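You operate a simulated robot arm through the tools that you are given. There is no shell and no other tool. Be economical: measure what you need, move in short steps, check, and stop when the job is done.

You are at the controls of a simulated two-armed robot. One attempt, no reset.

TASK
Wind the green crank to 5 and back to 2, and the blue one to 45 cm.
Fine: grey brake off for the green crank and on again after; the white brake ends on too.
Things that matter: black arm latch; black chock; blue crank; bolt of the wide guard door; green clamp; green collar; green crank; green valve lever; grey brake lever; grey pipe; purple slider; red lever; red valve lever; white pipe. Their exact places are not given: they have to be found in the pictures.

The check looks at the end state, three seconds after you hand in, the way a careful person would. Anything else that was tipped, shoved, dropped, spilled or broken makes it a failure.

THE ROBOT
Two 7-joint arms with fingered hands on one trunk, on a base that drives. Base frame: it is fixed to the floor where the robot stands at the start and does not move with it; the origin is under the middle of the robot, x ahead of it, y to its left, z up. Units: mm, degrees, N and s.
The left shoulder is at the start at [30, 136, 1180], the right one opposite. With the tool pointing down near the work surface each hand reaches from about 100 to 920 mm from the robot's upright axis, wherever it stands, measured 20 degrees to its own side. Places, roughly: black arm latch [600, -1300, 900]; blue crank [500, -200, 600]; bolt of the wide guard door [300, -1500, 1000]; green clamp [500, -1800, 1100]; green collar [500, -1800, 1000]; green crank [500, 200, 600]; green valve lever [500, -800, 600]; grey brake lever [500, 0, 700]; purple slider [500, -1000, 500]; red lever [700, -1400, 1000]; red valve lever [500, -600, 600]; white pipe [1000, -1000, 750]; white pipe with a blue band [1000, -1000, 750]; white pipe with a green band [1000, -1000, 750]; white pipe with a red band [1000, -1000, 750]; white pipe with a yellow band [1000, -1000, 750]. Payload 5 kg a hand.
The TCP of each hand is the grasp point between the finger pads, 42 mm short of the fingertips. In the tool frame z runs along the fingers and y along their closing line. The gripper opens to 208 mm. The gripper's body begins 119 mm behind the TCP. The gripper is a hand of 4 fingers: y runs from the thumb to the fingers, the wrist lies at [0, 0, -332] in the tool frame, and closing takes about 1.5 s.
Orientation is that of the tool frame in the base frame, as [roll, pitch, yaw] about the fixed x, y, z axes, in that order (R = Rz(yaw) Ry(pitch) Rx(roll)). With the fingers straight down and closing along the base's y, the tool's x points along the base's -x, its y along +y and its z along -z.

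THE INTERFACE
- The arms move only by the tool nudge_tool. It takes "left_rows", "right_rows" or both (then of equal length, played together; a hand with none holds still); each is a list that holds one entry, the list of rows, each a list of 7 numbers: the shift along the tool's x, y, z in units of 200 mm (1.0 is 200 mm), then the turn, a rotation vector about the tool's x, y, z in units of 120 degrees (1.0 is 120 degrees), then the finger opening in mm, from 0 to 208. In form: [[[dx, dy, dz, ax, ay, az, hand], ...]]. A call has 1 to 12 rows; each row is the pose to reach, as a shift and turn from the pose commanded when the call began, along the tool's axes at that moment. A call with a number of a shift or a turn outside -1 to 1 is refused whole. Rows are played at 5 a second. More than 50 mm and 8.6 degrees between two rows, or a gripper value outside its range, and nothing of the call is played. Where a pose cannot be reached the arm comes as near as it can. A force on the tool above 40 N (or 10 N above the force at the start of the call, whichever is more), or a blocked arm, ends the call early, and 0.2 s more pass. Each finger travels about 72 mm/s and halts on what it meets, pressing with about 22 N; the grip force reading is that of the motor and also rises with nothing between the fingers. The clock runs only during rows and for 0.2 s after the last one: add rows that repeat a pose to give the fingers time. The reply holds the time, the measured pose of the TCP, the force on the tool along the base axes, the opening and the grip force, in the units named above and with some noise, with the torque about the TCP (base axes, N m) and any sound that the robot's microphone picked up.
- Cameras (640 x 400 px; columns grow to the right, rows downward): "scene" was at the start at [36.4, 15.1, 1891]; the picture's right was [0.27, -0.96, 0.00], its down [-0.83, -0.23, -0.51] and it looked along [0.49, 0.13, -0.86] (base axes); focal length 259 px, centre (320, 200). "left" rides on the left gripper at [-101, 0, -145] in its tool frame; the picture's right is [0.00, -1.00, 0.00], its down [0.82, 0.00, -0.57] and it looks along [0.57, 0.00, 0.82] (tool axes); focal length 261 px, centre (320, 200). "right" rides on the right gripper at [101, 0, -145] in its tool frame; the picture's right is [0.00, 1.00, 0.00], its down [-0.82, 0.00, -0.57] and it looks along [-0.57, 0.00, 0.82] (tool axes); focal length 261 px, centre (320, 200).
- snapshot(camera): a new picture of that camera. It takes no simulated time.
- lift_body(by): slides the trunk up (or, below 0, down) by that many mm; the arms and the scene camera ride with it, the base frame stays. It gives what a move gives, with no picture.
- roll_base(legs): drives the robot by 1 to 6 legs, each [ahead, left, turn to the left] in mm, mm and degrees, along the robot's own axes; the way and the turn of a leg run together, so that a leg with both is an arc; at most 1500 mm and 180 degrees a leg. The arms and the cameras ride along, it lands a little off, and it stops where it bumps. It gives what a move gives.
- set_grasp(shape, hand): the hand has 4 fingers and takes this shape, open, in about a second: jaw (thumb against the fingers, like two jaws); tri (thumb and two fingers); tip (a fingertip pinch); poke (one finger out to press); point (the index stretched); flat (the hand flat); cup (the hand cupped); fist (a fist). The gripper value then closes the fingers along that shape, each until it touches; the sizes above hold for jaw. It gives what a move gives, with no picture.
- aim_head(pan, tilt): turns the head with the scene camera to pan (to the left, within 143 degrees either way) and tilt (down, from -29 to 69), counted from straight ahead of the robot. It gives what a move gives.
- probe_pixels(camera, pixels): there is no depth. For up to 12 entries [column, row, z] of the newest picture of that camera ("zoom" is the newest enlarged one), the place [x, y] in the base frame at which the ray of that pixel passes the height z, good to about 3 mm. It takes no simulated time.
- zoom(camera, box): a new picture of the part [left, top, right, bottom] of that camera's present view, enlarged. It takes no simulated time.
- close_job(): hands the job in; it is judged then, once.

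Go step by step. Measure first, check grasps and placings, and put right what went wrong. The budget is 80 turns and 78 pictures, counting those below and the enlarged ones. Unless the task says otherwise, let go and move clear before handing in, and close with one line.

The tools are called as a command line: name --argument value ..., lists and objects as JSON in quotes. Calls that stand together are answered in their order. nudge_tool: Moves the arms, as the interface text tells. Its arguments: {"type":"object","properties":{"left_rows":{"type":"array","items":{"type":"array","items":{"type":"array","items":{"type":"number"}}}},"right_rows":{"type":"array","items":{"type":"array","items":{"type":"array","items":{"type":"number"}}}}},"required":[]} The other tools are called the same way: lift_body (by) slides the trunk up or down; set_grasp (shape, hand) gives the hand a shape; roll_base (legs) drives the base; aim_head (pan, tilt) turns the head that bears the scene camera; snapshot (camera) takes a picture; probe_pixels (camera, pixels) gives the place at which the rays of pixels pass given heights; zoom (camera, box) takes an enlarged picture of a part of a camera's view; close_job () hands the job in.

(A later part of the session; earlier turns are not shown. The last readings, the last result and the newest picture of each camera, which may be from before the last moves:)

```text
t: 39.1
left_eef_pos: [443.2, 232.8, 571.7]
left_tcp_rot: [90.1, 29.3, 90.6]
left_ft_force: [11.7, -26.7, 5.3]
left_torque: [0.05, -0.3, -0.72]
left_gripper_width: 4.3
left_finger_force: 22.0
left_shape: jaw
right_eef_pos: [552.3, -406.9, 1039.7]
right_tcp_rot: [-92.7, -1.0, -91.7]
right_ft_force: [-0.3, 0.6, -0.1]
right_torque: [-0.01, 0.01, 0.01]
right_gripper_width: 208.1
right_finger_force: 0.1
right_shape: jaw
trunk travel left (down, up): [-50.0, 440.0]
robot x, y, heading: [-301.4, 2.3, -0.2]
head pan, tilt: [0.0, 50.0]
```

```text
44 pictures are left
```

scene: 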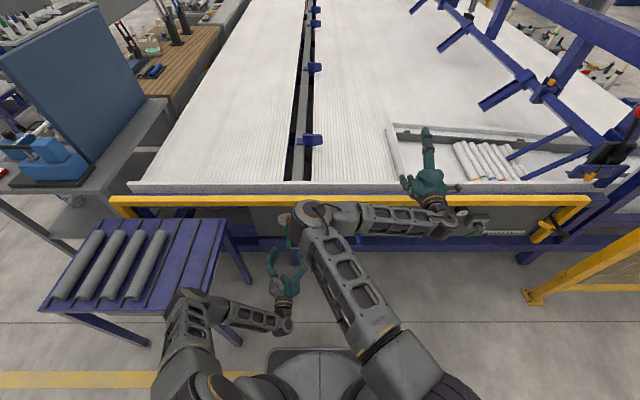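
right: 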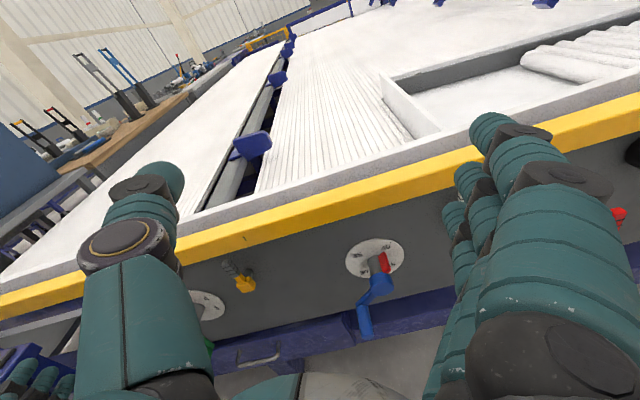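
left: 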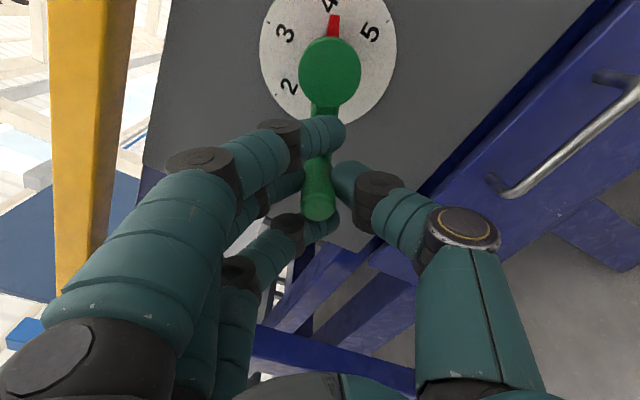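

The pointer now reads 4 and the hand rolled fine. The force is mostly inward radial, so I'll use a slightly smaller radius for the next 60°.

nudge_tool --left_rows '[[[-0.0185, 0.05, 0, 0, 0, 0.0667, 5], [-0.029, 0.099, 0, 0, 0, 0.1333, 5], [-0.046, 0.1465, 0, 0, 0, 0.2, 5], [-0.0697, 0.191, 0, 0, 0, 0.2667, 5], [-0.0992, 0.2315, 0, 0, 0, 0.3333, 5], [-0.134, 0.2675, 0, 0, 0, 0.4, 5], [-0.1737, 0.2985, 0, 0, 0, 0.4667, 5], [-0.195, 0.312, 0, 0, 0, 0.5, 5]]]'

snapshot --camera "left"

```text
t: 40.9
left_eef_pos: [443.3, 237.7, 641.5]
left_tcp_rot: [90.2, -30.8, 91.2]
left_ft_force: [-6.3, 22.9, -14.4]
left_torque: [0.09, 0.49, 0.71]
left_gripper_width: 6.1
left_finger_force: 22.0
left_shape: jaw
right_eef_pos: [552.5, -403.2, 1039.7]
right_tcp_rot: [-92.7, -1.1, -91.6]
right_ft_force: [-0.5, -0.3, -0.6]
right_torque: [0.0, -0.05, 0.04]
right_gripper_width: 207.7
right_finger_force: 0.1
right_shape: jaw
trunk travel left (down, up): [-50.0, 440.0]
robot x, y, heading: [-303.5, 0.6, -0.1]
head pan, tilt: [0.0, 50.0]
```

```text
43 pictures are left
```

left: 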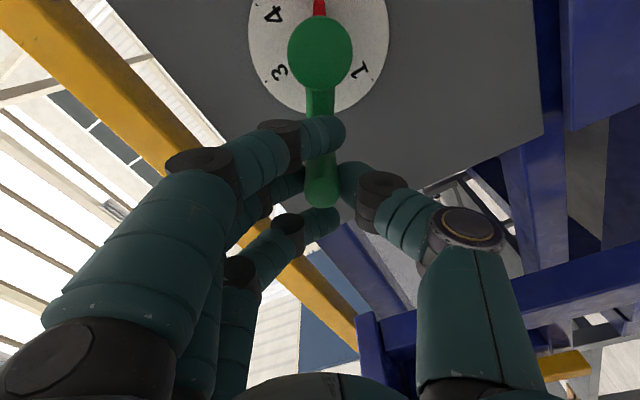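

The hand has rolled ~120° and the layout of 3 and 1 in the picture is symmetric about the pointer, which suggests 5. I'll try to confirm with the scene camera.

zoom --camera "scene" --box '[240, 180, 400, 280]'

zoom --camera "left" --box '[240, 0, 400, 100]'

```text
4.00 times, centred on (320, 230) of scene
```

zoom: 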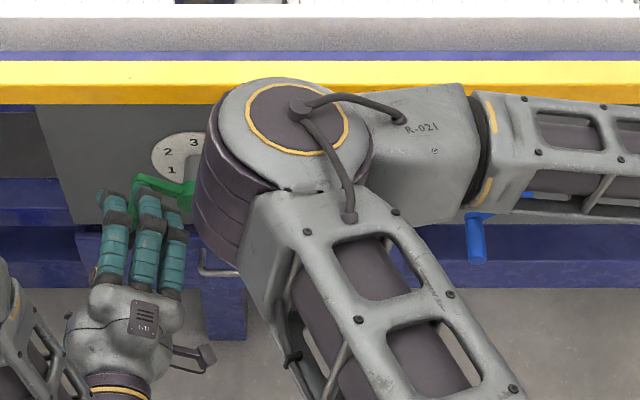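

```text
4.00 times, centred on (320, 50) of left
```

zoom: 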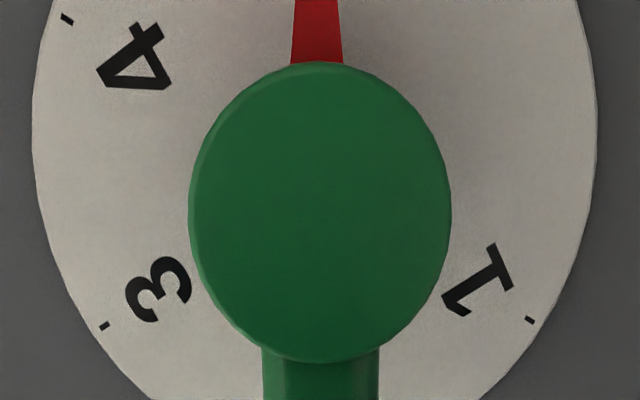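

The enlarged view shows the red pointer (col 317) exactly midway between the 3 tick (105) and 1 tick (530), so it reads 5. Now I'll wind back, 90° counter-clockwise first.

nudge_tool --left_rows '[[[0.0013, -0.0529, 0, 0, 0, -0.0667, 5], [-0.0097, -0.1047, 0, 0, 0, -0.1333, 5], [-0.0279, -0.1546, 0, 0, 0, -0.2, 5], [-0.0528, -0.2014, 0, 0, 0, -0.2667, 5], [-0.0839, -0.2443, 0, 0, 0, -0.3333, 5], [-0.1207, -0.2824, 0, 0, 0, -0.4, 5], [-0.1625, -0.315, 0, 0, 0, -0.4667, 5], [-0.2084, -0.3415, 0, 0, 0, -0.5333, 5], [-0.2576, -0.3614, 0, 0, 0, -0.6, 5], [-0.309, -0.3742, 0, 0, 0, -0.6667, 5], [-0.3617, -0.3798, 0, 0, 0, -0.7333, 5], [-0.375, -0.38, 0, 0, 0, -0.75, 5]]]'

snapshot --camera "left"

```text
t: 43.5
left_eef_pos: [445.9, 207.5, 539.4]
left_tcp_rot: [90.3, 59.4, 91.1]
left_ft_force: [-4.8, 15.5, -10.1]
left_torque: [-0.43, 0.21, 0.67]
left_gripper_width: 3.8
left_finger_force: 22.0
left_shape: jaw
right_eef_pos: [552.3, -404.5, 1039.3]
right_tcp_rot: [-92.7, -1.2, -91.6]
right_ft_force: [0.4, 0.3, -0.2]
right_torque: [0.01, 0.02, 0.0]
right_gripper_width: 208.0
right_finger_force: 0.0
right_shape: jaw
trunk travel left (down, up): [-50.0, 440.0]
robot x, y, heading: [-306.5, -0.4, -0.1]
head pan, tilt: [0.0, 50.0]
```

```text
40 pictures are left
```

left: 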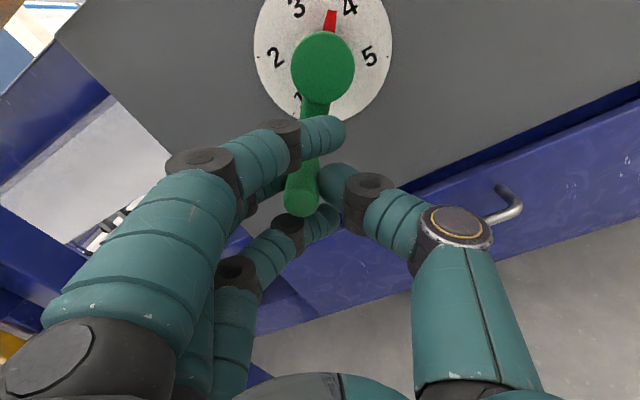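

The pointer is now about 3.6, with the crank lagging a little in the grip. I'll continue 90° further counter-clockwise, then trim.

nudge_tool --left_rows '[[[0.004, -0.0536, 0, 0, 0, -0.0667, 5], [-0.005, -0.1061, 0, 0, 0, -0.1333, 5], [-0.0233, -0.1566, 0, 0, 0, -0.2, 5], [-0.0485, -0.204, 0, 0, 0, -0.2667, 5], [-0.08, -0.2475, 0, 0, 0, -0.3333, 5], [-0.1174, -0.2861, 0, 0, 0, -0.4, 5], [-0.1597, -0.3192, 0, 0, 0, -0.4667, 5], [-0.2062, -0.346, 0, 0, 0, -0.5333, 5], [-0.256, -0.3662, 0, 0, 0, -0.6, 5], [-0.3082, -0.3792, 0, 0, 0, -0.6667, 5], [-0.3616, -0.3848, 0, 0, 0, -0.7333, 5], [-0.375, -0.385, 0, 0, 0, -0.75, 5]]]'

snapshot --camera "left"

zoom --camera "left" --box '[240, 0, 400, 100]'

```text
t: 46.1
left_eef_pos: [445.6, 104.4, 567.3]
left_tcp_rot: [-89.8, 30.6, -89.1]
left_ft_force: [-15.2, 7.1, -1.9]
left_torque: [-0.17, 0.4, 0.35]
left_gripper_width: 4.9
left_finger_force: 22.1
left_shape: jaw
right_eef_pos: [552.3, -405.6, 1040.1]
right_tcp_rot: [-92.5, -1.0, -91.6]
right_ft_force: [-1.0, 0.6, -0.5]
right_torque: [-0.02, 0.02, -0.03]
right_gripper_width: 207.7
right_finger_force: 0.0
right_shape: jaw
trunk travel left (down, up): [-50.0, 440.0]
robot x, y, heading: [-303.8, 1.3, 0.3]
head pan, tilt: [0.0, 50.0]
```

```text
39 pictures are left
```

left: 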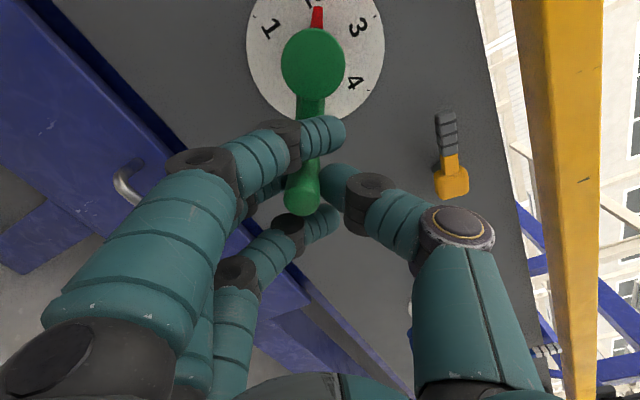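

```text
4.00 times, centred on (320, 50) of left
```

zoom: 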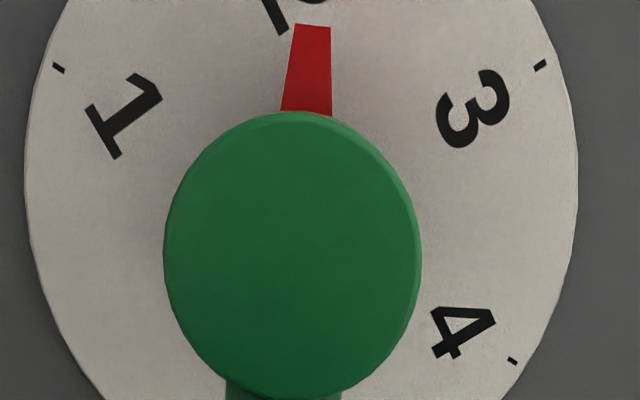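

The pointer tip is ~16 px right of the midline between ticks 1 (58) and 3 (540), about 5° short of 2. I'll trim about 5° more counter-clockwise.

nudge_tool --left_rows '[[[0, -0.018, 0, 0, 0, -0.02, 5], [-0.002, -0.035, 0, 0, 0, -0.042, 5], [-0.002, -0.035, 0, 0, 0, -0.042, 5]]]'

zoom --camera "left" --box '[240, 0, 400, 100]'

```text
t: 46.9
left_eef_pos: [445.5, 100.6, 573.5]
left_tcp_rot: [-90.0, 25.6, -89.1]
left_ft_force: [-10.1, 8.6, 1.3]
left_torque: [-0.08, 0.31, 0.3]
left_gripper_width: 5.3
left_finger_force: 21.9
left_shape: jaw
right_eef_pos: [551.9, -404.3, 1040.5]
right_tcp_rot: [-92.6, -1.0, -91.6]
right_ft_force: [0.4, 0.2, 1.4]
right_torque: [0.0, 0.04, -0.02]
right_gripper_width: 207.7
right_finger_force: 0.1
right_shape: jaw
trunk travel left (down, up): [-50.0, 440.0]
robot x, y, heading: [-310.5, 2.2, 0.0]
head pan, tilt: [0.0, 50.0]
```

```text
4.00 times, centred on (320, 50) of left
```

zoom: 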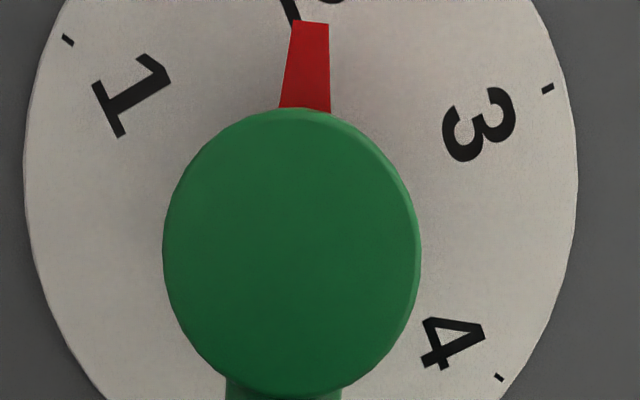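

The tick line is now tilted 5.7° and the pointer tilts about the same, so it sits on 2. I'll release, back off, unroll and check straight on.

nudge_tool --left_rows '[[[0, 0, 0, 0, 0, 0, 30], [0, 0, 0, 0, 0, 0, 60], [0, 0, 0, 0, 0, 0, 80], [0, 0, -0.2, 0, 0, 0, 90], [0, 0, -0.35, 0, 0, 0.06, 100], [0, 0, -0.35, 0, 0, 0.13, 100], [0, 0, -0.35, 0, 0, 0.2, 100], [0, 0, -0.35, 0, 0, 0.27, 100], [0, 0, -0.35, 0, 0, 0.34, 100], [0, 0, -0.35, 0, 0, 0.41, 100], [0, 0, -0.35, 0, 0, 0.48, 100], [0, 0, -0.35, 0, 0, 0.54, 100]]]'

zoom --camera "left" --box '[160, 0, 480, 200]'

```text
t: 49.5
left_eef_pos: [376.3, 99.6, 572.6]
left_tcp_rot: [92.9, 89.5, 93.6]
left_ft_force: [-0.3, 0.6, 1.5]
left_torque: [-0.02, -0.01, -0.05]
left_gripper_width: 99.0
left_finger_force: 0.0
left_shape: jaw
right_eef_pos: [552.5, -404.9, 1039.8]
right_tcp_rot: [-92.7, -1.0, -91.5]
right_ft_force: [-1.4, -0.2, -0.4]
right_torque: [0.02, -0.01, 0.02]
right_gripper_width: 207.9
right_finger_force: 0.1
right_shape: jaw
trunk travel left (down, up): [-50.0, 440.0]
robot x, y, heading: [-306.7, -0.5, 0.1]
head pan, tilt: [0.0, 50.0]
```

```text
2.00 times, centred on (320, 100) of left
```

zoom: 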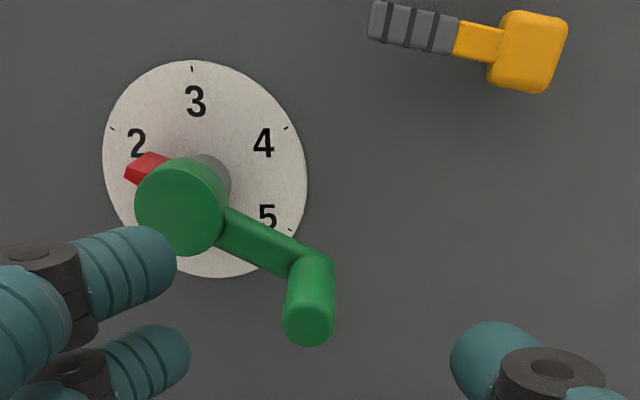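

The crank stays put. I'll position the camera straight in front of the dial to check the reading.

nudge_tool --left_rows '[[[0, 0, -0.2, 0, 0, 0, 120], [-0.2, 0.1, -0.2, 0, 0, 0, 150], [-0.4, 0.2, -0.2, 0, 0, 0, 170], [-0.55, 0.34, -0.2, 0, 0, 0, 190], [-0.65, 0.35, -0.2, 0, 0, 0, 200], [-0.65, 0.35, -0.2, 0, 0, 0, 200]]]'

zoom --camera "left" --box '[240, 130, 400, 230]'

```text
t: 50.9
left_eef_pos: [336.8, 166.1, 702.5]
left_tcp_rot: [92.8, 89.6, 93.6]
left_ft_force: [-0.4, -0.8, 0.0]
left_torque: [-0.04, 0.04, 0.03]
left_gripper_width: 199.9
left_finger_force: 0.1
left_shape: jaw
right_eef_pos: [552.9, -405.7, 1039.5]
right_tcp_rot: [-92.7, -1.1, -91.6]
right_ft_force: [-1.0, -0.7, 0.0]
right_torque: [0.01, -0.02, 0.01]
right_gripper_width: 208.0
right_finger_force: 0.0
right_shape: jaw
trunk travel left (down, up): [-50.0, 440.0]
robot x, y, heading: [-306.7, 0.2, -0.2]
head pan, tilt: [0.0, 50.0]
```

```text
4.00 times, centred on (320, 180) of left
```

zoom: 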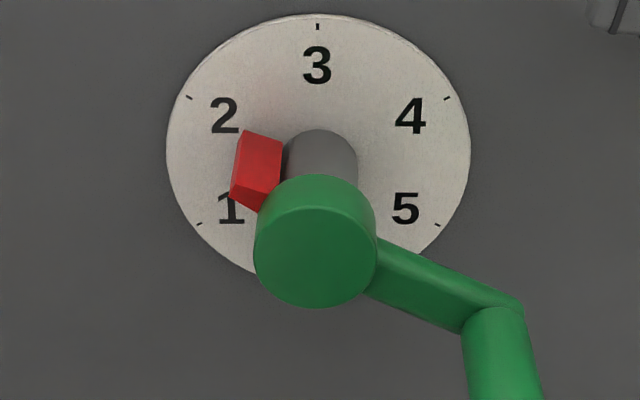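

By arm slope the crank may be a few degrees past 2. I'll pitch the hand up 35° and lower it so the camera looks squarely along the axis for a true reading.

nudge_tool --left_rows '[[[0.1, 0.005, -0.05, 0, -0.06, 0, 205], [0.2, 0.01, -0.1, 0, -0.12, 0, 205], [0.3, 0.01, -0.1, 0, -0.18, 0, 205], [0.4, 0.01, -0.1, 0, -0.24, 0, 205], [0.48, 0.01, -0.1, 0, -0.29, 0, 205], [0.48, 0.01, -0.1, 0, -0.29, 0, 205]]]'

zoom --camera "left" --box '[240, 150, 400, 250]'

```text
t: 52.3
left_eef_pos: [318.0, 187.8, 646.8]
left_tcp_rot: [0.8, 55.5, 1.4]
left_ft_force: [-0.1, 0.1, -0.2]
left_torque: [0.01, -0.02, -0.04]
left_gripper_width: 205.2
left_finger_force: 0.0
left_shape: jaw
left hand out of reach, approached as far as the arm can: row 5, 6
right_eef_pos: [551.5, -405.8, 1039.2]
right_tcp_rot: [-92.8, -1.0, -91.6]
right_ft_force: [-0.2, -0.3, 0.6]
right_torque: [0.0, 0.02, -0.02]
right_gripper_width: 208.1
right_finger_force: 0.0
right_shape: jaw
trunk travel left (down, up): [-50.0, 440.0]
robot x, y, heading: [-303.4, 2.8, 0.0]
head pan, tilt: [0.0, 50.0]
```

```text
4.00 times, centred on (320, 200) of left
```

zoom: 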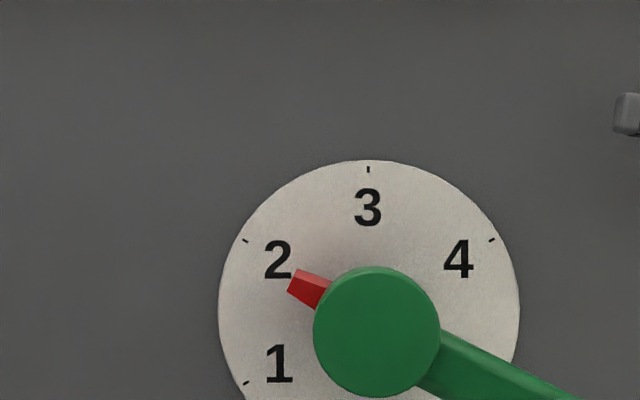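

Square-on, the pointer is about 27–28° above horizontal versus 30° for tick 2, i.e. ~1.96, which is good. Now I'll level the hand again and move in front of the grey brake lever.

nudge_tool --left_rows '[[[-0.05, -0.1, 0.05, 0, 0.06, 0, 180], [-0.05, -0.25, 0.1, 0, 0.12, 0, 150], [-0.05, -0.4, 0.15, 0, 0.18, 0, 120], [-0.05, -0.55, 0.2, 0, 0.24, 0, 90], [-0.05, -0.7, 0.23, 0, 0.29, 0, 70], [-0.05, -0.755, 0.23, 0, 0.29, 0, 65]]]'

```text
t: 53.7
left_eef_pos: [348.7, 36.8, 680.0]
left_tcp_rot: [99.3, 89.4, 100.1]
left_ft_force: [-0.4, -0.1, -1.0]
left_torque: [-0.02, -0.01, 0.02]
left_gripper_width: 65.6
left_finger_force: 0.1
left_shape: jaw
right_eef_pos: [551.3, -405.7, 1039.1]
right_tcp_rot: [-92.8, -1.1, -91.6]
right_ft_force: [0.2, -0.6, 0.2]
right_torque: [-0.01, -0.01, 0.01]
right_gripper_width: 207.7
right_finger_force: 0.0
right_shape: jaw
trunk travel left (down, up): [-50.0, 440.0]
robot x, y, heading: [-303.7, 2.3, -0.1]
head pan, tilt: [0.0, 50.0]
```

The hand is level at [349,37,680]. I'll roll -69° to match the lever and close part of the distance.

nudge_tool --left_rows '[[[0, 0, 0.05, 0, 0, -0.065, 65], [0, 0, 0.1, 0, 0, -0.13, 65], [0, 0, 0.15, 0, 0, -0.195, 65], [0, 0, 0.2, 0, 0, -0.26, 65], [0, 0, 0.25, 0, 0, -0.325, 65], [0, 0, 0.3, 0, 0, -0.39, 65], [0, 0, 0.35, 0, 0, -0.455, 65], [0, 0, 0.4, 0, 0, -0.52, 65], [0, 0, 0.4, 0, 0, -0.575, 65], [0, 0, 0.4, 0, 0, -0.575, 65]]]'

snapshot --camera "left"

```text
t: 55.9
left_eef_pos: [430.5, 40.3, 679.2]
left_tcp_rot: [-89.9, 21.2, -89.2]
left_ft_force: [0.7, -0.5, 0.0]
left_torque: [0.02, 0.01, 0.01]
left_gripper_width: 65.4
left_finger_force: 0.1
left_shape: jaw
right_eef_pos: [551.2, -404.3, 1039.6]
right_tcp_rot: [-92.7, -1.0, -91.7]
right_ft_force: [-0.4, 0.3, -0.2]
right_torque: [-0.02, -0.05, 0.03]
right_gripper_width: 207.8
right_finger_force: 0.1
right_shape: jaw
trunk travel left (down, up): [-50.0, 440.0]
robot x, y, heading: [-305.8, 2.4, -0.1]
head pan, tilt: [0.0, 50.0]
```

```text
33 pictures are left
```

left: 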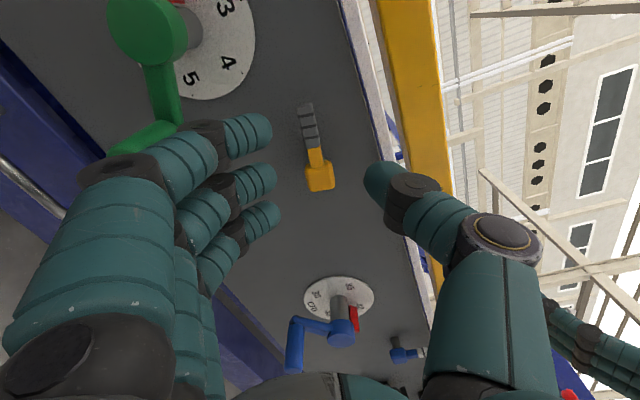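

The lever (305–320, 105–180) is aligned between the fingers, but the green handle (150,130) is near the knuckles. I'll narrow the opening, shift 10 mm toward the lever hub, and advance partway to check clearance.

nudge_tool --left_rows '[[[0.05, 0, 0, 0, 0, 0, 50], [0.06, 0, 0.0, 0, 0, -0.02, 46], [0.06, 0, 0.1, 0, 0, -0.02, 46], [0.06, 0, 0.2, 0, 0, -0.02, 46]]]'

snapshot --camera "left"

```text
t: 56.9
left_eef_pos: [471.8, 28.4, 674.8]
left_tcp_rot: [-90.0, 19.0, -89.2]
left_ft_force: [-0.1, 0.5, -0.4]
left_torque: [-0.02, -0.04, 0.03]
left_gripper_width: 46.5
left_finger_force: 0.0
left_shape: jaw
right_eef_pos: [552.9, -404.2, 1039.1]
right_tcp_rot: [-92.7, -1.0, -91.5]
right_ft_force: [0.4, 0.4, -0.1]
right_torque: [0.03, -0.03, 0.01]
right_gripper_width: 207.7
right_finger_force: 0.0
right_shape: jaw
trunk travel left (down, up): [-50.0, 440.0]
robot x, y, heading: [-306.5, -0.4, 0.1]
head pan, tilt: [0.0, 50.0]
```

```text
32 pictures are left
```

left: 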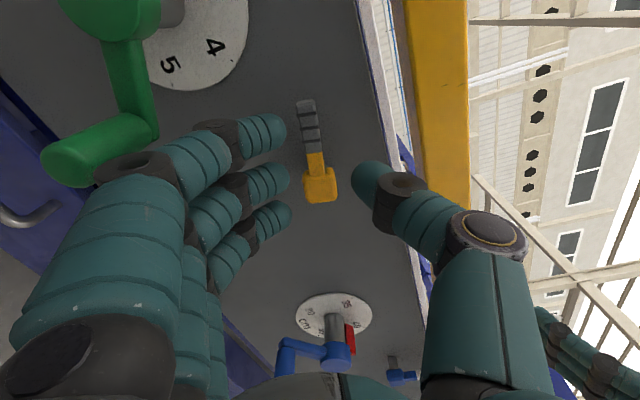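

The handle end (65,165) lies outside the fingers by about 12 mm or more. I'll advance the last 36 mm and close.

nudge_tool --left_rows '[[[0, 0.005, 0.09, 0, 0, 0, 46], [0, 0.005, 0.18, 0, 0, 0, 42], [0, 0.005, 0.18, 0, 0, 0, 25], [0, 0.005, 0.18, 0, 0, 0, 10], [0, 0.005, 0.18, 0, 0, 0, 5], [0, 0.005, 0.18, 0, 0, 0, 5]]]'

snapshot --camera "left"

```text
t: 58.3
left_eef_pos: [507.1, 30.8, 674.6]
left_tcp_rot: [-90.1, 19.0, -89.1]
left_ft_force: [-0.5, 9.2, -8.6]
left_torque: [0.14, 0.43, 0.22]
left_gripper_width: 12.2
left_finger_force: 22.1
left_shape: jaw
right_eef_pos: [552.4, -404.2, 1039.4]
right_tcp_rot: [-92.7, -1.0, -91.5]
right_ft_force: [0.2, 0.0, -0.9]
right_torque: [-0.01, -0.01, -0.05]
right_gripper_width: 208.0
right_finger_force: 0.0
right_shape: jaw
trunk travel left (down, up): [-50.0, 440.0]
robot x, y, heading: [-307.4, -1.1, 0.1]
head pan, tilt: [0.0, 50.0]
```

```text
31 pictures are left
```

left: 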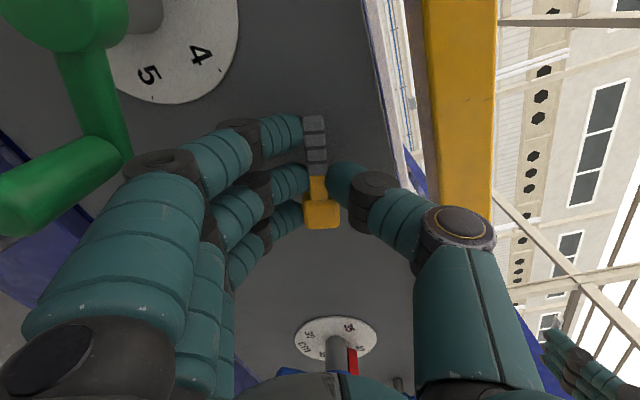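

The lever is held. I'll rotate it clockwise about 70° back to upright.

nudge_tool --left_rows '[[[0.0016, -0.023, 0, 0, 0, 0.0667, 5], [0.0064, -0.0455, 0, 0, 0, 0.1333, 5], [0.0143, -0.0671, 0, 0, 0, 0.2, 5], [0.0251, -0.0874, 0, 0, 0, 0.2667, 5], [0.0386, -0.1061, 0, 0, 0, 0.3333, 5], [0.0546, -0.1226, 0, 0, 0, 0.4, 5], [0.0727, -0.1368, 0, 0, 0, 0.4667, 5], [0.0927, -0.1483, 0, 0, 0, 0.5333, 5], [0.1086, -0.155, 0, 0, 0, 0.5833, 5]]]'

snapshot --camera "left"

```text
t: 60.3
left_eef_pos: [507.7, -1.7, 696.0]
left_tcp_rot: [-91.9, 89.0, -91.1]
left_ft_force: [-0.4, 13.7, -3.2]
left_torque: [0.31, 0.18, 0.48]
left_gripper_width: 12.2
left_finger_force: 22.0
left_shape: jaw
right_eef_pos: [552.3, -403.8, 1039.3]
right_tcp_rot: [-92.6, -1.2, -91.6]
right_ft_force: [-1.1, 0.6, 0.0]
right_torque: [0.0, 0.02, 0.01]
right_gripper_width: 207.8
right_finger_force: 0.1
right_shape: jaw
trunk travel left (down, up): [-50.0, 440.0]
robot x, y, heading: [-304.7, 1.5, 0.1]
head pan, tilt: [0.0, 50.0]
```

```text
30 pictures are left
```

left: 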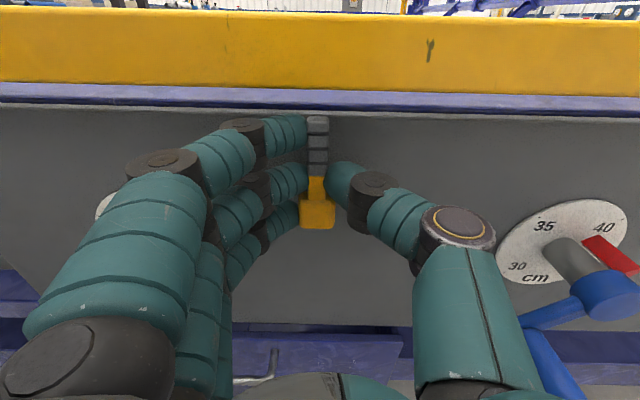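

The grey lever is upright again. I'll give a small extra clockwise push to seat it, then release and back off.

nudge_tool --left_rows '[[[0, -0.02, 0, 0, 0, 0.03, 5], [0, -0.02, 0, 0, 0, 0.03, 5]]]'

nudge_tool --left_rows '[[[0, 0, 0, 0, 0, 0, 20], [0, 0, 0, 0, 0, -0.02, 40], [0, 0, 0, 0, 0, -0.02, 60], [0, 0, -0.2, 0, 0, -0.02, 70], [0, 0, -0.4, 0, 0, -0.02, 100], [0, 0, -0.6, 0, 0, -0.02, 150], [0, 0.1, -0.8, 0, 0, -0.02, 200], [0, 0.3, -0.8, 0, 0, -0.02, 208], [0, 0.4, -0.8, 0, 0, -0.02, 208]]]'

snapshot --camera "left"

```text
t: 60.9
left_eef_pos: [506.5, -2.5, 695.1]
left_tcp_rot: [91.2, 87.3, 92.3]
left_ft_force: [-8.2, 25.6, -5.2]
left_torque: [-0.17, 0.12, 0.95]
left_gripper_width: 12.7
left_finger_force: 22.1
left_shape: jaw
right_eef_pos: [551.7, -404.1, 1040.1]
right_tcp_rot: [-92.8, -1.1, -91.6]
right_ft_force: [0.6, -0.1, 0.7]
right_torque: [-0.05, 0.03, 0.04]
right_gripper_width: 207.6
right_finger_force: 0.1
right_shape: jaw
trunk travel left (down, up): [-50.0, 440.0]
robot x, y, heading: [-303.7, 2.2, -0.4]
head pan, tilt: [0.0, 50.0]
```

```text
t: 62.9
left_eef_pos: [344.5, 70.3, 700.5]
left_tcp_rot: [101.8, 89.8, 102.6]
left_ft_force: [-0.1, 0.6, -0.3]
left_torque: [0.01, -0.01, -0.01]
left_gripper_width: 207.8
left_finger_force: 0.0
left_shape: jaw
right_eef_pos: [550.6, -405.6, 1040.3]
right_tcp_rot: [-92.7, -1.1, -91.7]
right_ft_force: [0.6, 0.1, -0.6]
right_torque: [-0.02, 0.01, -0.04]
right_gripper_width: 207.9
right_finger_force: 0.1
right_shape: jaw
trunk travel left (down, up): [-50.0, 440.0]
robot x, y, heading: [-307.3, 3.7, -0.4]
head pan, tilt: [0.0, 50.0]
```

```text
29 pictures are left
```

left: 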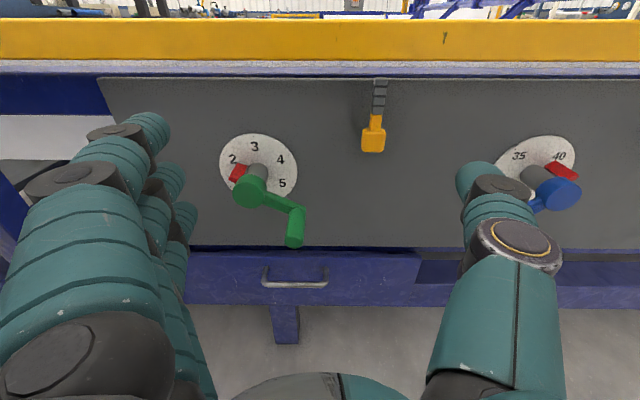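

Green reads 2 and the grey lever stands upright. Before driving right ~430 mm I'll check that the blue arm over the table is clear of the parked right hand.

snapshot --camera "scene"

probe_pixels --camera "scene" --pixels '[[610, 130, 900], [610, 130, 1100], [550, 85, 900], [550, 85, 1100], [480, 100, 850], [490, 25, 900], [490, 25, 1200], [640, 55, 1200], [510, 160, 850]]'

```text
28 pictures are left
```

scene: 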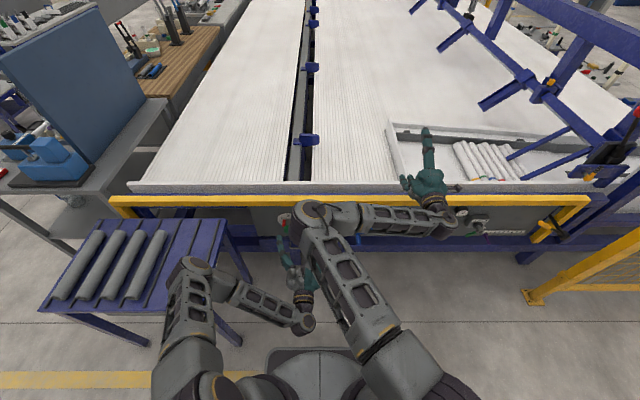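

```text
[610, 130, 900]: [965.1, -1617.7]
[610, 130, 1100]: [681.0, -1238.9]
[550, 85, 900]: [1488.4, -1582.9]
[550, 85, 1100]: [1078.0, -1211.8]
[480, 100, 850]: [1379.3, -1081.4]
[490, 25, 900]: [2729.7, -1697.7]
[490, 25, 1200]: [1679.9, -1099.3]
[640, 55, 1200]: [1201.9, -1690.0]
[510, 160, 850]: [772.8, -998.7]
```

Everything near x≤700 lies beyond y≈-1200, so the drive is clear. I'll shift the base 432 mm to the right.

roll_base --legs '[[0, -432, 0]]'

snapshot --camera "left"

zoom --camera "scene" --box '[200, 170, 360, 270]'

```text
t: 65.6
left_eef_pos: [344.9, -366.4, 699.7]
left_tcp_rot: [92.9, 89.9, 93.5]
left_ft_force: [0.0, -0.2, 0.6]
left_torque: [-0.01, 0.0, 0.07]
left_gripper_width: 207.8
left_finger_force: 0.0
left_shape: jaw
right_eef_pos: [549.7, -842.8, 1040.1]
right_tcp_rot: [-92.8, -1.0, -91.8]
right_ft_force: [0.9, 0.4, -0.8]
right_torque: [0.0, 0.0, 0.07]
right_gripper_width: 207.7
right_finger_force: 0.0
right_shape: jaw
trunk travel left (down, up): [-50.0, 440.0]
robot x, y, heading: [-303.2, -435.1, -0.1]
head pan, tilt: [0.0, 50.0]
```

```text
27 pictures are left
```

left: 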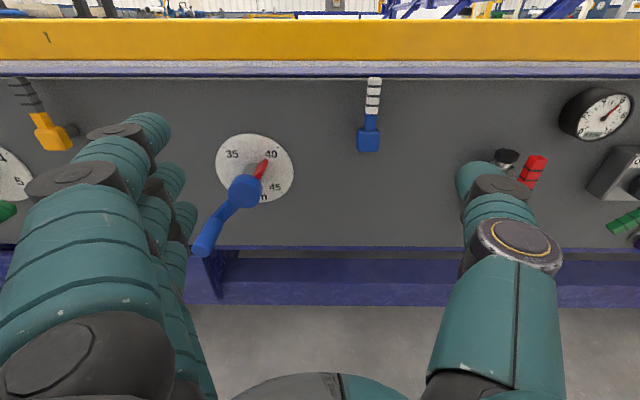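

```text
4.00 times, centred on (280, 220) of scene
```

zoom: 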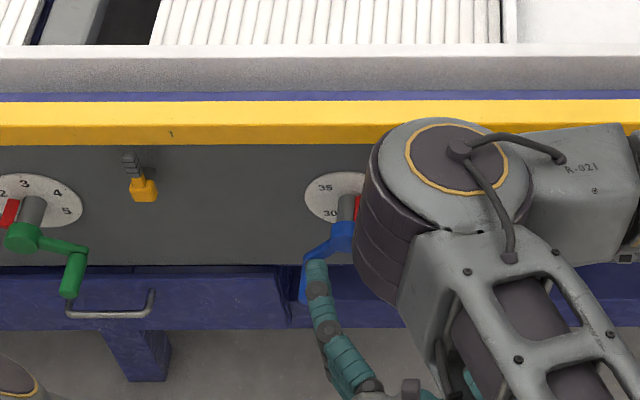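

The white lever is upright (371,110), the same as the grey "on" position. By analogy its pivot is at y≈-430. I'll approach and grip it as before.

nudge_tool --left_rows '[[[-0.02, -0.15, 0, 0, 0, 0, 170], [-0.03, -0.31, 0.1, 0, 0, 0, 130], [-0.03, -0.31, 0.3, 0, 0, 0, 90], [-0.03, -0.31, 0.5, 0, 0, 0, 80], [-0.03, -0.31, 0.7, 0, 0, 0, 80], [-0.03, -0.31, 0.82, 0, 0, 0, 80], [-0.03, -0.31, 0.82, 0, 0, 0, 60]]]'

snapshot --camera "left"

```text
t: 67.2
left_eef_pos: [509.2, -426.8, 706.6]
left_tcp_rot: [95.6, 89.8, 96.5]
left_ft_force: [-0.6, 0.3, -0.2]
left_torque: [0.02, 0.0, -0.02]
left_gripper_width: 60.5
left_finger_force: 0.0
left_shape: jaw
right_eef_pos: [550.1, -841.7, 1040.2]
right_tcp_rot: [-92.8, -0.9, -91.8]
right_ft_force: [-0.1, -0.6, 0.4]
right_torque: [-0.01, -0.04, -0.02]
right_gripper_width: 207.9
right_finger_force: 0.0
right_shape: jaw
trunk travel left (down, up): [-50.0, 440.0]
robot x, y, heading: [-308.5, -429.1, -0.1]
head pan, tilt: [0.0, 50.0]
```

```text
25 pictures are left
```

left: 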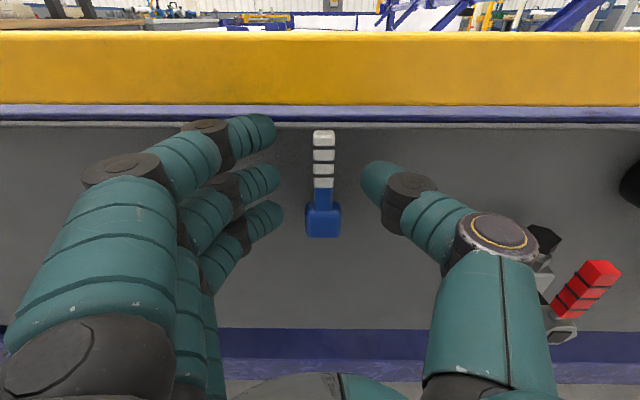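

The lever is centred (col 323). I'll close with a 2 mm correction and rotate counter-clockwise 68°.

nudge_tool --left_rows '[[[0, -0.012, 0, 0, 0, 0, 30], [0, -0.012, 0, 0, 0, 0, 10], [0, -0.012, 0, 0, 0, 0, 5], [0, -0.012, 0, 0, 0, 0, 5], [0.002, 0.0153, 0, 0, 0, -0.0708, 5], [0.0081, 0.0421, 0, 0, 0, -0.1417, 5], [0.018, 0.0676, 0, 0, 0, -0.2125, 5], [0.0316, 0.0915, 0, 0, 0, -0.2833, 5], [0.0486, 0.113, 0, 0, 0, -0.3542, 5], [0.0686, 0.1318, 0, 0, 0, -0.425, 5], [0.0911, 0.1474, 0, 0, 0, -0.4958, 5], [0.1157, 0.1595, 0, 0, 0, -0.5667, 5]]]'

snapshot --camera "left"

```text
t: 69.8
left_eef_pos: [508.6, -392.1, 681.6]
left_tcp_rot: [-90.2, 22.1, -89.3]
left_ft_force: [1.1, 14.6, -8.2]
left_torque: [0.58, 0.55, 0.24]
left_gripper_width: 12.3
left_finger_force: 22.1
left_shape: jaw
right_eef_pos: [550.4, -841.4, 1040.6]
right_tcp_rot: [-92.7, -1.0, -91.8]
right_ft_force: [-0.7, 0.5, -0.1]
right_torque: [-0.03, -0.01, -0.04]
right_gripper_width: 207.7
right_finger_force: 0.0
right_shape: jaw
trunk travel left (down, up): [-50.0, 440.0]
robot x, y, heading: [-301.9, -430.6, -0.2]
head pan, tilt: [0.0, 50.0]
```

```text
24 pictures are left
```

left: 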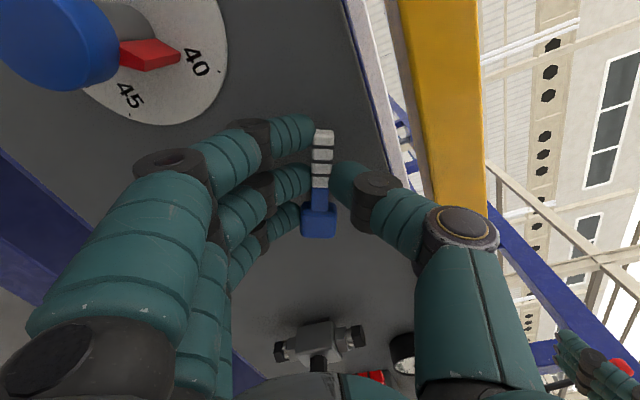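

The white lever is about 64° over. I'll push to the stop, then release, back off and unroll.

nudge_tool --left_rows '[[[0.003, 0.025, 0, 0, 0, -0.035, 5], [0.006, 0.045, 0, 0, 0, -0.06, 5]]]'

nudge_tool --left_rows '[[[0, 0, 0, 0, 0, 0, 40], [0, 0, 0, 0, 0, 0, 60], [0, 0, -0.2, 0, 0, 0, 60], [0, 0, -0.4, 0, 0, 0.06, 60], [0, 0, -0.6, 0, 0, 0.13, 80], [0, 0, -0.75, 0, 0, 0.2, 100], [0, 0, -0.75, 0, 0, 0.27, 140], [0, 0, -0.75, 0, 0, 0.34, 180], [0, 0, -0.75, 0, 0, 0.41, 208], [0, 0, -0.75, 0, 0, 0.48, 208], [0, 0, -0.75, 0, 0, 0.55, 208], [0, 0, -0.75, 0, 0, 0.61, 208]]]'

snapshot --camera "left"

```text
t: 70.4
left_eef_pos: [508.9, -389.9, 674.7]
left_tcp_rot: [-90.0, 14.9, -89.3]
left_ft_force: [-3.9, 16.9, -0.7]
left_torque: [0.16, 0.15, 0.35]
left_gripper_width: 12.4
left_finger_force: 21.7
left_shape: jaw
right_eef_pos: [549.7, -842.9, 1040.6]
right_tcp_rot: [-92.7, -1.1, -91.8]
right_ft_force: [-0.2, 0.5, -0.2]
right_torque: [0.02, 0.0, -0.02]
right_gripper_width: 208.0
right_finger_force: 0.1
right_shape: jaw
trunk travel left (down, up): [-50.0, 440.0]
robot x, y, heading: [-308.7, -434.9, -0.1]
head pan, tilt: [0.0, 50.0]
```

```text
t: 73.0
left_eef_pos: [359.6, -392.3, 674.2]
left_tcp_rot: [-90.2, 88.3, -89.6]
left_ft_force: [-0.8, -0.6, 0.5]
left_torque: [0.02, -0.02, -0.03]
left_gripper_width: 207.7
left_finger_force: 0.0
left_shape: jaw
right_eef_pos: [550.0, -842.4, 1039.3]
right_tcp_rot: [-92.7, -1.1, -91.7]
right_ft_force: [-0.7, -0.1, -0.4]
right_torque: [0.04, 0.01, -0.01]
right_gripper_width: 208.1
right_finger_force: 0.1
right_shape: jaw
trunk travel left (down, up): [-50.0, 440.0]
robot x, y, heading: [-308.0, -432.0, 0.0]
head pan, tilt: [0.0, 50.0]
```

```text
23 pictures are left
```

left: 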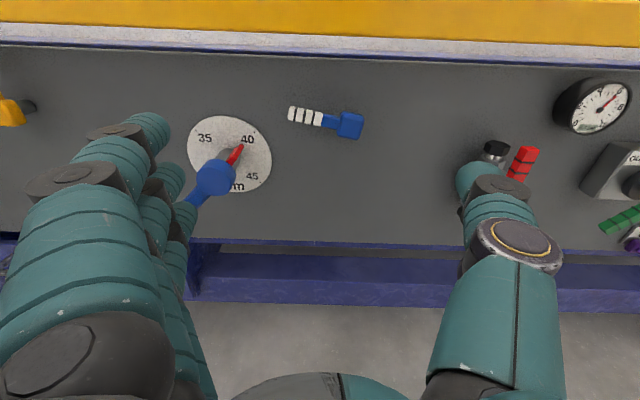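

White is off (lever points left at (325,120)). Now I'll move in front of the blue handle (≈[447,-207,553]) with a +30° roll.

nudge_tool --left_rows '[[[0.1, 0.18, 0, 0, 0, 0.05, 190], [0.22, 0.37, 0, 0, 0, 0.1, 170], [0.35, 0.56, 0, 0, 0, 0.15, 150], [0.48, 0.75, 0, 0, 0, 0.2, 130], [0.6, 0.925, 0.05, 0, 0, 0.264, 100], [0.605, 0.925, 0.09, 0, 0, 0.264, 100]]]'

snapshot --camera "left"

```text
t: 74.4
left_eef_pos: [373.9, -210.8, 547.5]
left_tcp_rot: [90.0, 60.0, 90.8]
left_ft_force: [-0.2, -0.2, -0.7]
left_torque: [-0.04, 0.0, 0.02]
left_gripper_width: 100.7
left_finger_force: 0.1
left_shape: jaw
right_eef_pos: [549.9, -842.7, 1038.4]
right_tcp_rot: [-92.6, -1.1, -91.8]
right_ft_force: [-0.3, 0.3, -0.4]
right_torque: [0.01, -0.01, -0.02]
right_gripper_width: 208.0
right_finger_force: 0.0
right_shape: jaw
trunk travel left (down, up): [-50.0, 440.0]
robot x, y, heading: [-302.5, -434.6, -0.3]
head pan, tilt: [0.0, 50.0]
```

```text
22 pictures are left
```

left: 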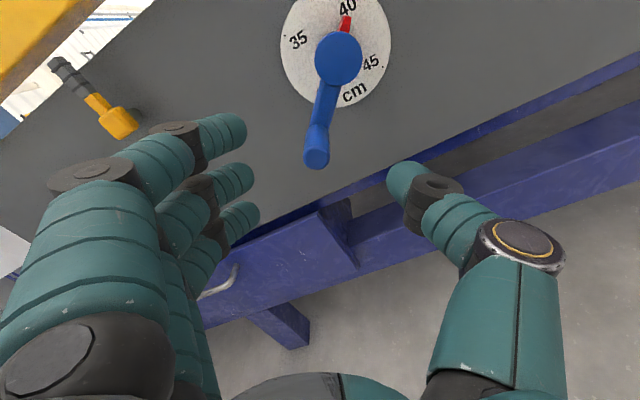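

The blue handle end (317,155) is centred. I'll advance 70 mm and grip.

nudge_tool --left_rows '[[[0, 0.005, 0.17, 0, 0, 0, 80], [0, 0.005, 0.35, 0, 0, 0, 70], [0, 0.005, 0.35, 0, 0, 0, 50], [0, 0.005, 0.35, 0, 0, 0, 30], [0, 0.005, 0.35, 0, 0, 0, 10], [0, 0.005, 0.35, 0, 0, 0, 5], [0, 0.005, 0.35, 0, 0, 0, 5]]]'

snapshot --camera "left"

```text
t: 76.0
left_eef_pos: [445.5, -212.4, 546.2]
left_tcp_rot: [90.1, 60.0, 90.8]
left_ft_force: [4.5, -2.4, -3.3]
left_torque: [-0.02, 0.03, 0.07]
left_gripper_width: 3.4
left_finger_force: 22.3
left_shape: jaw
right_eef_pos: [550.5, -842.8, 1039.8]
right_tcp_rot: [-92.8, -1.0, -92.0]
right_ft_force: [-0.3, -0.7, -0.7]
right_torque: [0.0, 0.01, -0.02]
right_gripper_width: 207.9
right_finger_force: 0.1
right_shape: jaw
trunk travel left (down, up): [-50.0, 440.0]
robot x, y, heading: [-304.0, -429.4, -0.1]
head pan, tilt: [0.0, 50.0]
```

```text
21 pictures are left
```

left: 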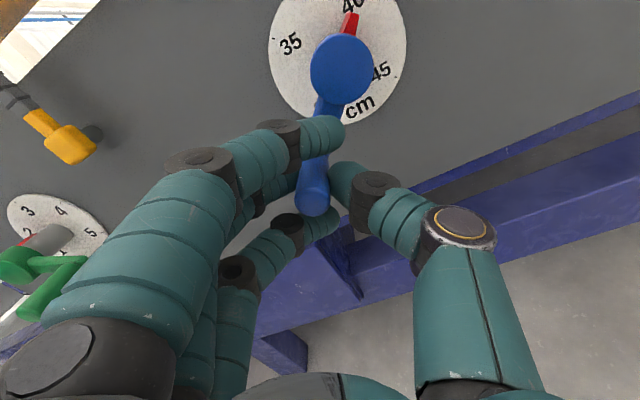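

The blue handle is gripped; the pivot lies up and slightly right in the view. I'll turn it clockwise 81°, then read the dial.

nudge_tool --left_rows '[[[-0.0159, 0.0569, 0, 0, 0, 0.0708, 5], [-0.04, 0.1108, 0, 0, 0, 0.1417, 5], [-0.0717, 0.1605, 0, 0, 0, 0.2125, 5], [-0.1105, 0.205, 0, 0, 0, 0.2833, 5], [-0.1555, 0.2433, 0, 0, 0, 0.3542, 5], [-0.2055, 0.2745, 0, 0, 0, 0.425, 5], [-0.2595, 0.298, 0, 0, 0, 0.4958, 5], [-0.3168, 0.313, 0, 0, 0, 0.5667, 5], [-0.3755, 0.3195, 0, 0, 0, 0.6375, 5], [-0.4068, 0.3195, 0, 0, 0, 0.675, 5]]]'

snapshot --camera "left"

zoom --camera "left" --box '[240, 0, 400, 100]'

```text
t: 78.2
left_eef_pos: [445.6, -192.3, 651.3]
left_tcp_rot: [89.8, -21.1, 90.9]
left_ft_force: [5.6, 8.1, 3.8]
left_torque: [0.06, -0.2, 0.25]
left_gripper_width: 0.9
left_finger_force: 21.9
left_shape: jaw
right_eef_pos: [549.8, -841.3, 1039.5]
right_tcp_rot: [-92.7, -1.1, -91.8]
right_ft_force: [0.6, 0.0, -0.3]
right_torque: [0.03, 0.0, 0.01]
right_gripper_width: 207.9
right_finger_force: 0.0
right_shape: jaw
trunk travel left (down, up): [-50.0, 440.0]
robot x, y, heading: [-306.6, -432.2, -0.3]
head pan, tilt: [0.0, 50.0]
```

```text
20 pictures are left
```

left: 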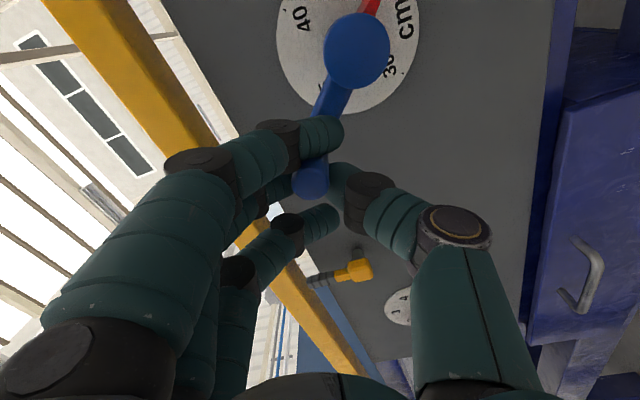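

```text
4.00 times, centred on (320, 50) of left
```

zoom: 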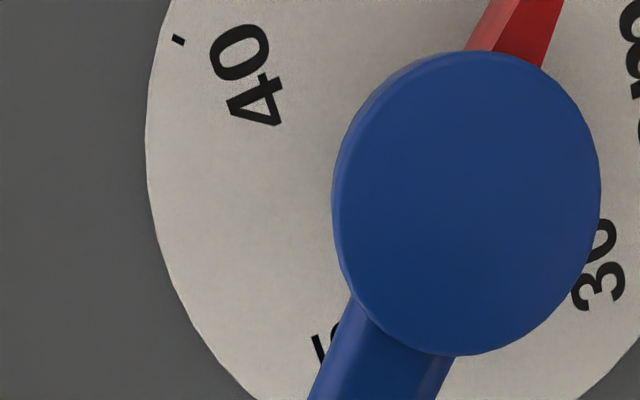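

The pointer is about 3° short of the 45 mark by estimate. I'll add 4°, release, back off and start unrolling.

nudge_tool --left_rows '[[[-0.003, 0.015, 0, 0, 0, 0.017, 5], [-0.0065, 0.0293, 0, 0, 0, 0.033, 5], [-0.0065, 0.0293, 0, 0, 0, 0.033, 5]]]'

nudge_tool --left_rows '[[[0, 0, 0, 0, 0, 0, 30], [0, 0, 0, 0, 0, 0, 60], [0, 0, -0.1, 0, 0, 0, 80], [0, 0, -0.3, 0, 0, -0.05, 90], [0, 0, -0.45, 0, 0, -0.12, 100], [0, 0, -0.45, 0, 0, -0.19, 100], [0, 0, -0.45, 0, 0, -0.26, 100], [0, 0, -0.45, 0, 0, -0.33, 100], [0, 0, -0.45, 0, 0, -0.4, 100], [0, 0, -0.45, 0, 0, -0.47, 100], [0, 0, -0.45, 0, 0, -0.54, 100], [0, 0, -0.45, 0, 0, -0.61, 100]]]'

```text
t: 79.0
left_eef_pos: [444.8, -194.4, 653.0]
left_tcp_rot: [90.0, -25.0, 90.9]
left_ft_force: [6.8, 32.5, -1.5]
left_torque: [0.13, -0.02, 0.93]
left_gripper_width: 1.5
left_finger_force: 22.4
left_shape: jaw
right_eef_pos: [549.5, -839.7, 1039.3]
right_tcp_rot: [-92.7, -1.0, -91.8]
right_ft_force: [-0.7, -0.4, 0.1]
right_torque: [0.01, -0.04, -0.03]
right_gripper_width: 207.8
right_finger_force: 0.0
right_shape: jaw
trunk travel left (down, up): [-50.0, 440.0]
robot x, y, heading: [-307.4, -432.7, -0.3]
head pan, tilt: [0.0, 50.0]
```

```text
t: 81.6
left_eef_pos: [354.7, -201.0, 654.7]
left_tcp_rot: [90.0, 48.5, 90.6]
left_ft_force: [0.5, -1.0, 0.0]
left_torque: [0.02, 0.04, 0.0]
left_gripper_width: 99.4
left_finger_force: 0.0
left_shape: jaw
right_eef_pos: [549.0, -842.2, 1041.1]
right_tcp_rot: [-92.7, -1.0, -91.9]
right_ft_force: [-0.2, 0.1, -0.6]
right_torque: [-0.03, 0.02, -0.02]
right_gripper_width: 208.0
right_finger_force: 0.1
right_shape: jaw
trunk travel left (down, up): [-50.0, 440.0]
robot x, y, heading: [-306.3, -433.3, -0.1]
head pan, tilt: [0.0, 50.0]
```

The roll is 41° now. I'll finish unrolling while pitching up 35° and centring on the blue axis for a square view.

nudge_tool --left_rows '[[[-0.026, -0.035, -0.025, -0.0151, -0.0398, -0.0478, 120], [-0.052, -0.07, -0.05, -0.0301, -0.0796, -0.0957, 140], [-0.078, -0.105, -0.075, -0.0452, -0.1194, -0.1435, 160], [-0.103, -0.14, -0.1, -0.0603, -0.1593, -0.1914, 180], [-0.128, -0.175, -0.125, -0.0754, -0.1991, -0.2392, 205], [-0.154, -0.21, -0.15, -0.0904, -0.2389, -0.2871, 205], [-0.18, -0.245, -0.175, -0.1055, -0.2787, -0.3349, 205], [-0.18, -0.245, -0.175, -0.1055, -0.2787, -0.3349, 205]]]'

zoom --camera "left" --box '[240, 150, 400, 250]'

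```text
t: 83.4
left_eef_pos: [320.8, -259.6, 654.3]
left_tcp_rot: [0.3, 55.2, 0.8]
left_ft_force: [0.0, 0.0, 0.3]
left_torque: [0.02, -0.01, -0.01]
left_gripper_width: 205.1
left_finger_force: 0.1
left_shape: jaw
left hand out of reach, approached as far as the arm can: row 7, 8
right_eef_pos: [548.7, -841.6, 1039.8]
right_tcp_rot: [-92.7, -1.1, -91.9]
right_ft_force: [0.4, 0.6, 0.0]
right_torque: [0.02, -0.07, 0.0]
right_gripper_width: 208.0
right_finger_force: 0.1
right_shape: jaw
trunk travel left (down, up): [-50.0, 440.0]
robot x, y, heading: [-306.3, -434.4, -0.3]
head pan, tilt: [0.0, 50.0]
```

```text
4.00 times, centred on (320, 200) of left
```

zoom: 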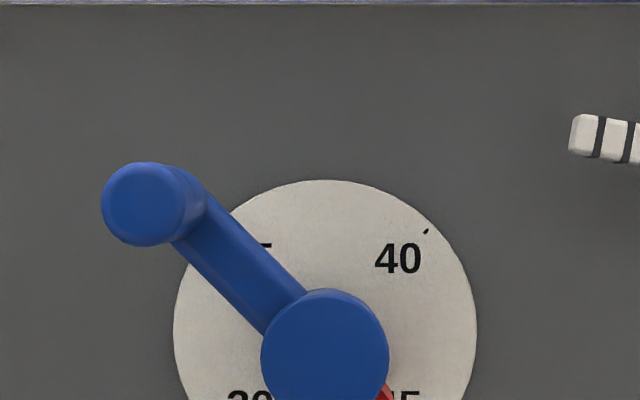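

Tick 40 is at 45.6° and the crank arm is ~43–44° above horizontal, so the pointer is about 134° against 135° for 45. I'll look a little lower to see the pointer itself.

zoom --camera "left" --box '[256, 190, 384, 290]'

```text
4.00 times, centred on (320, 240) of left
```

zoom: 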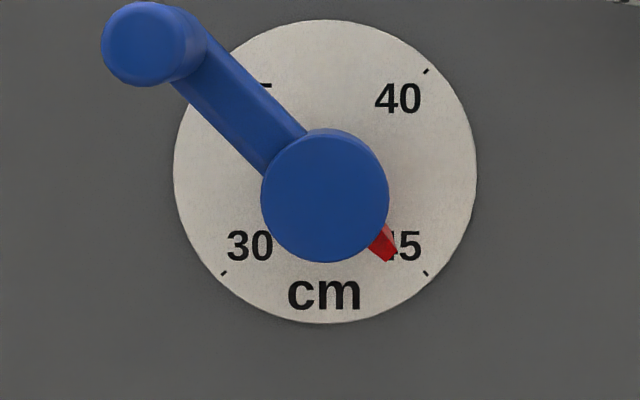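

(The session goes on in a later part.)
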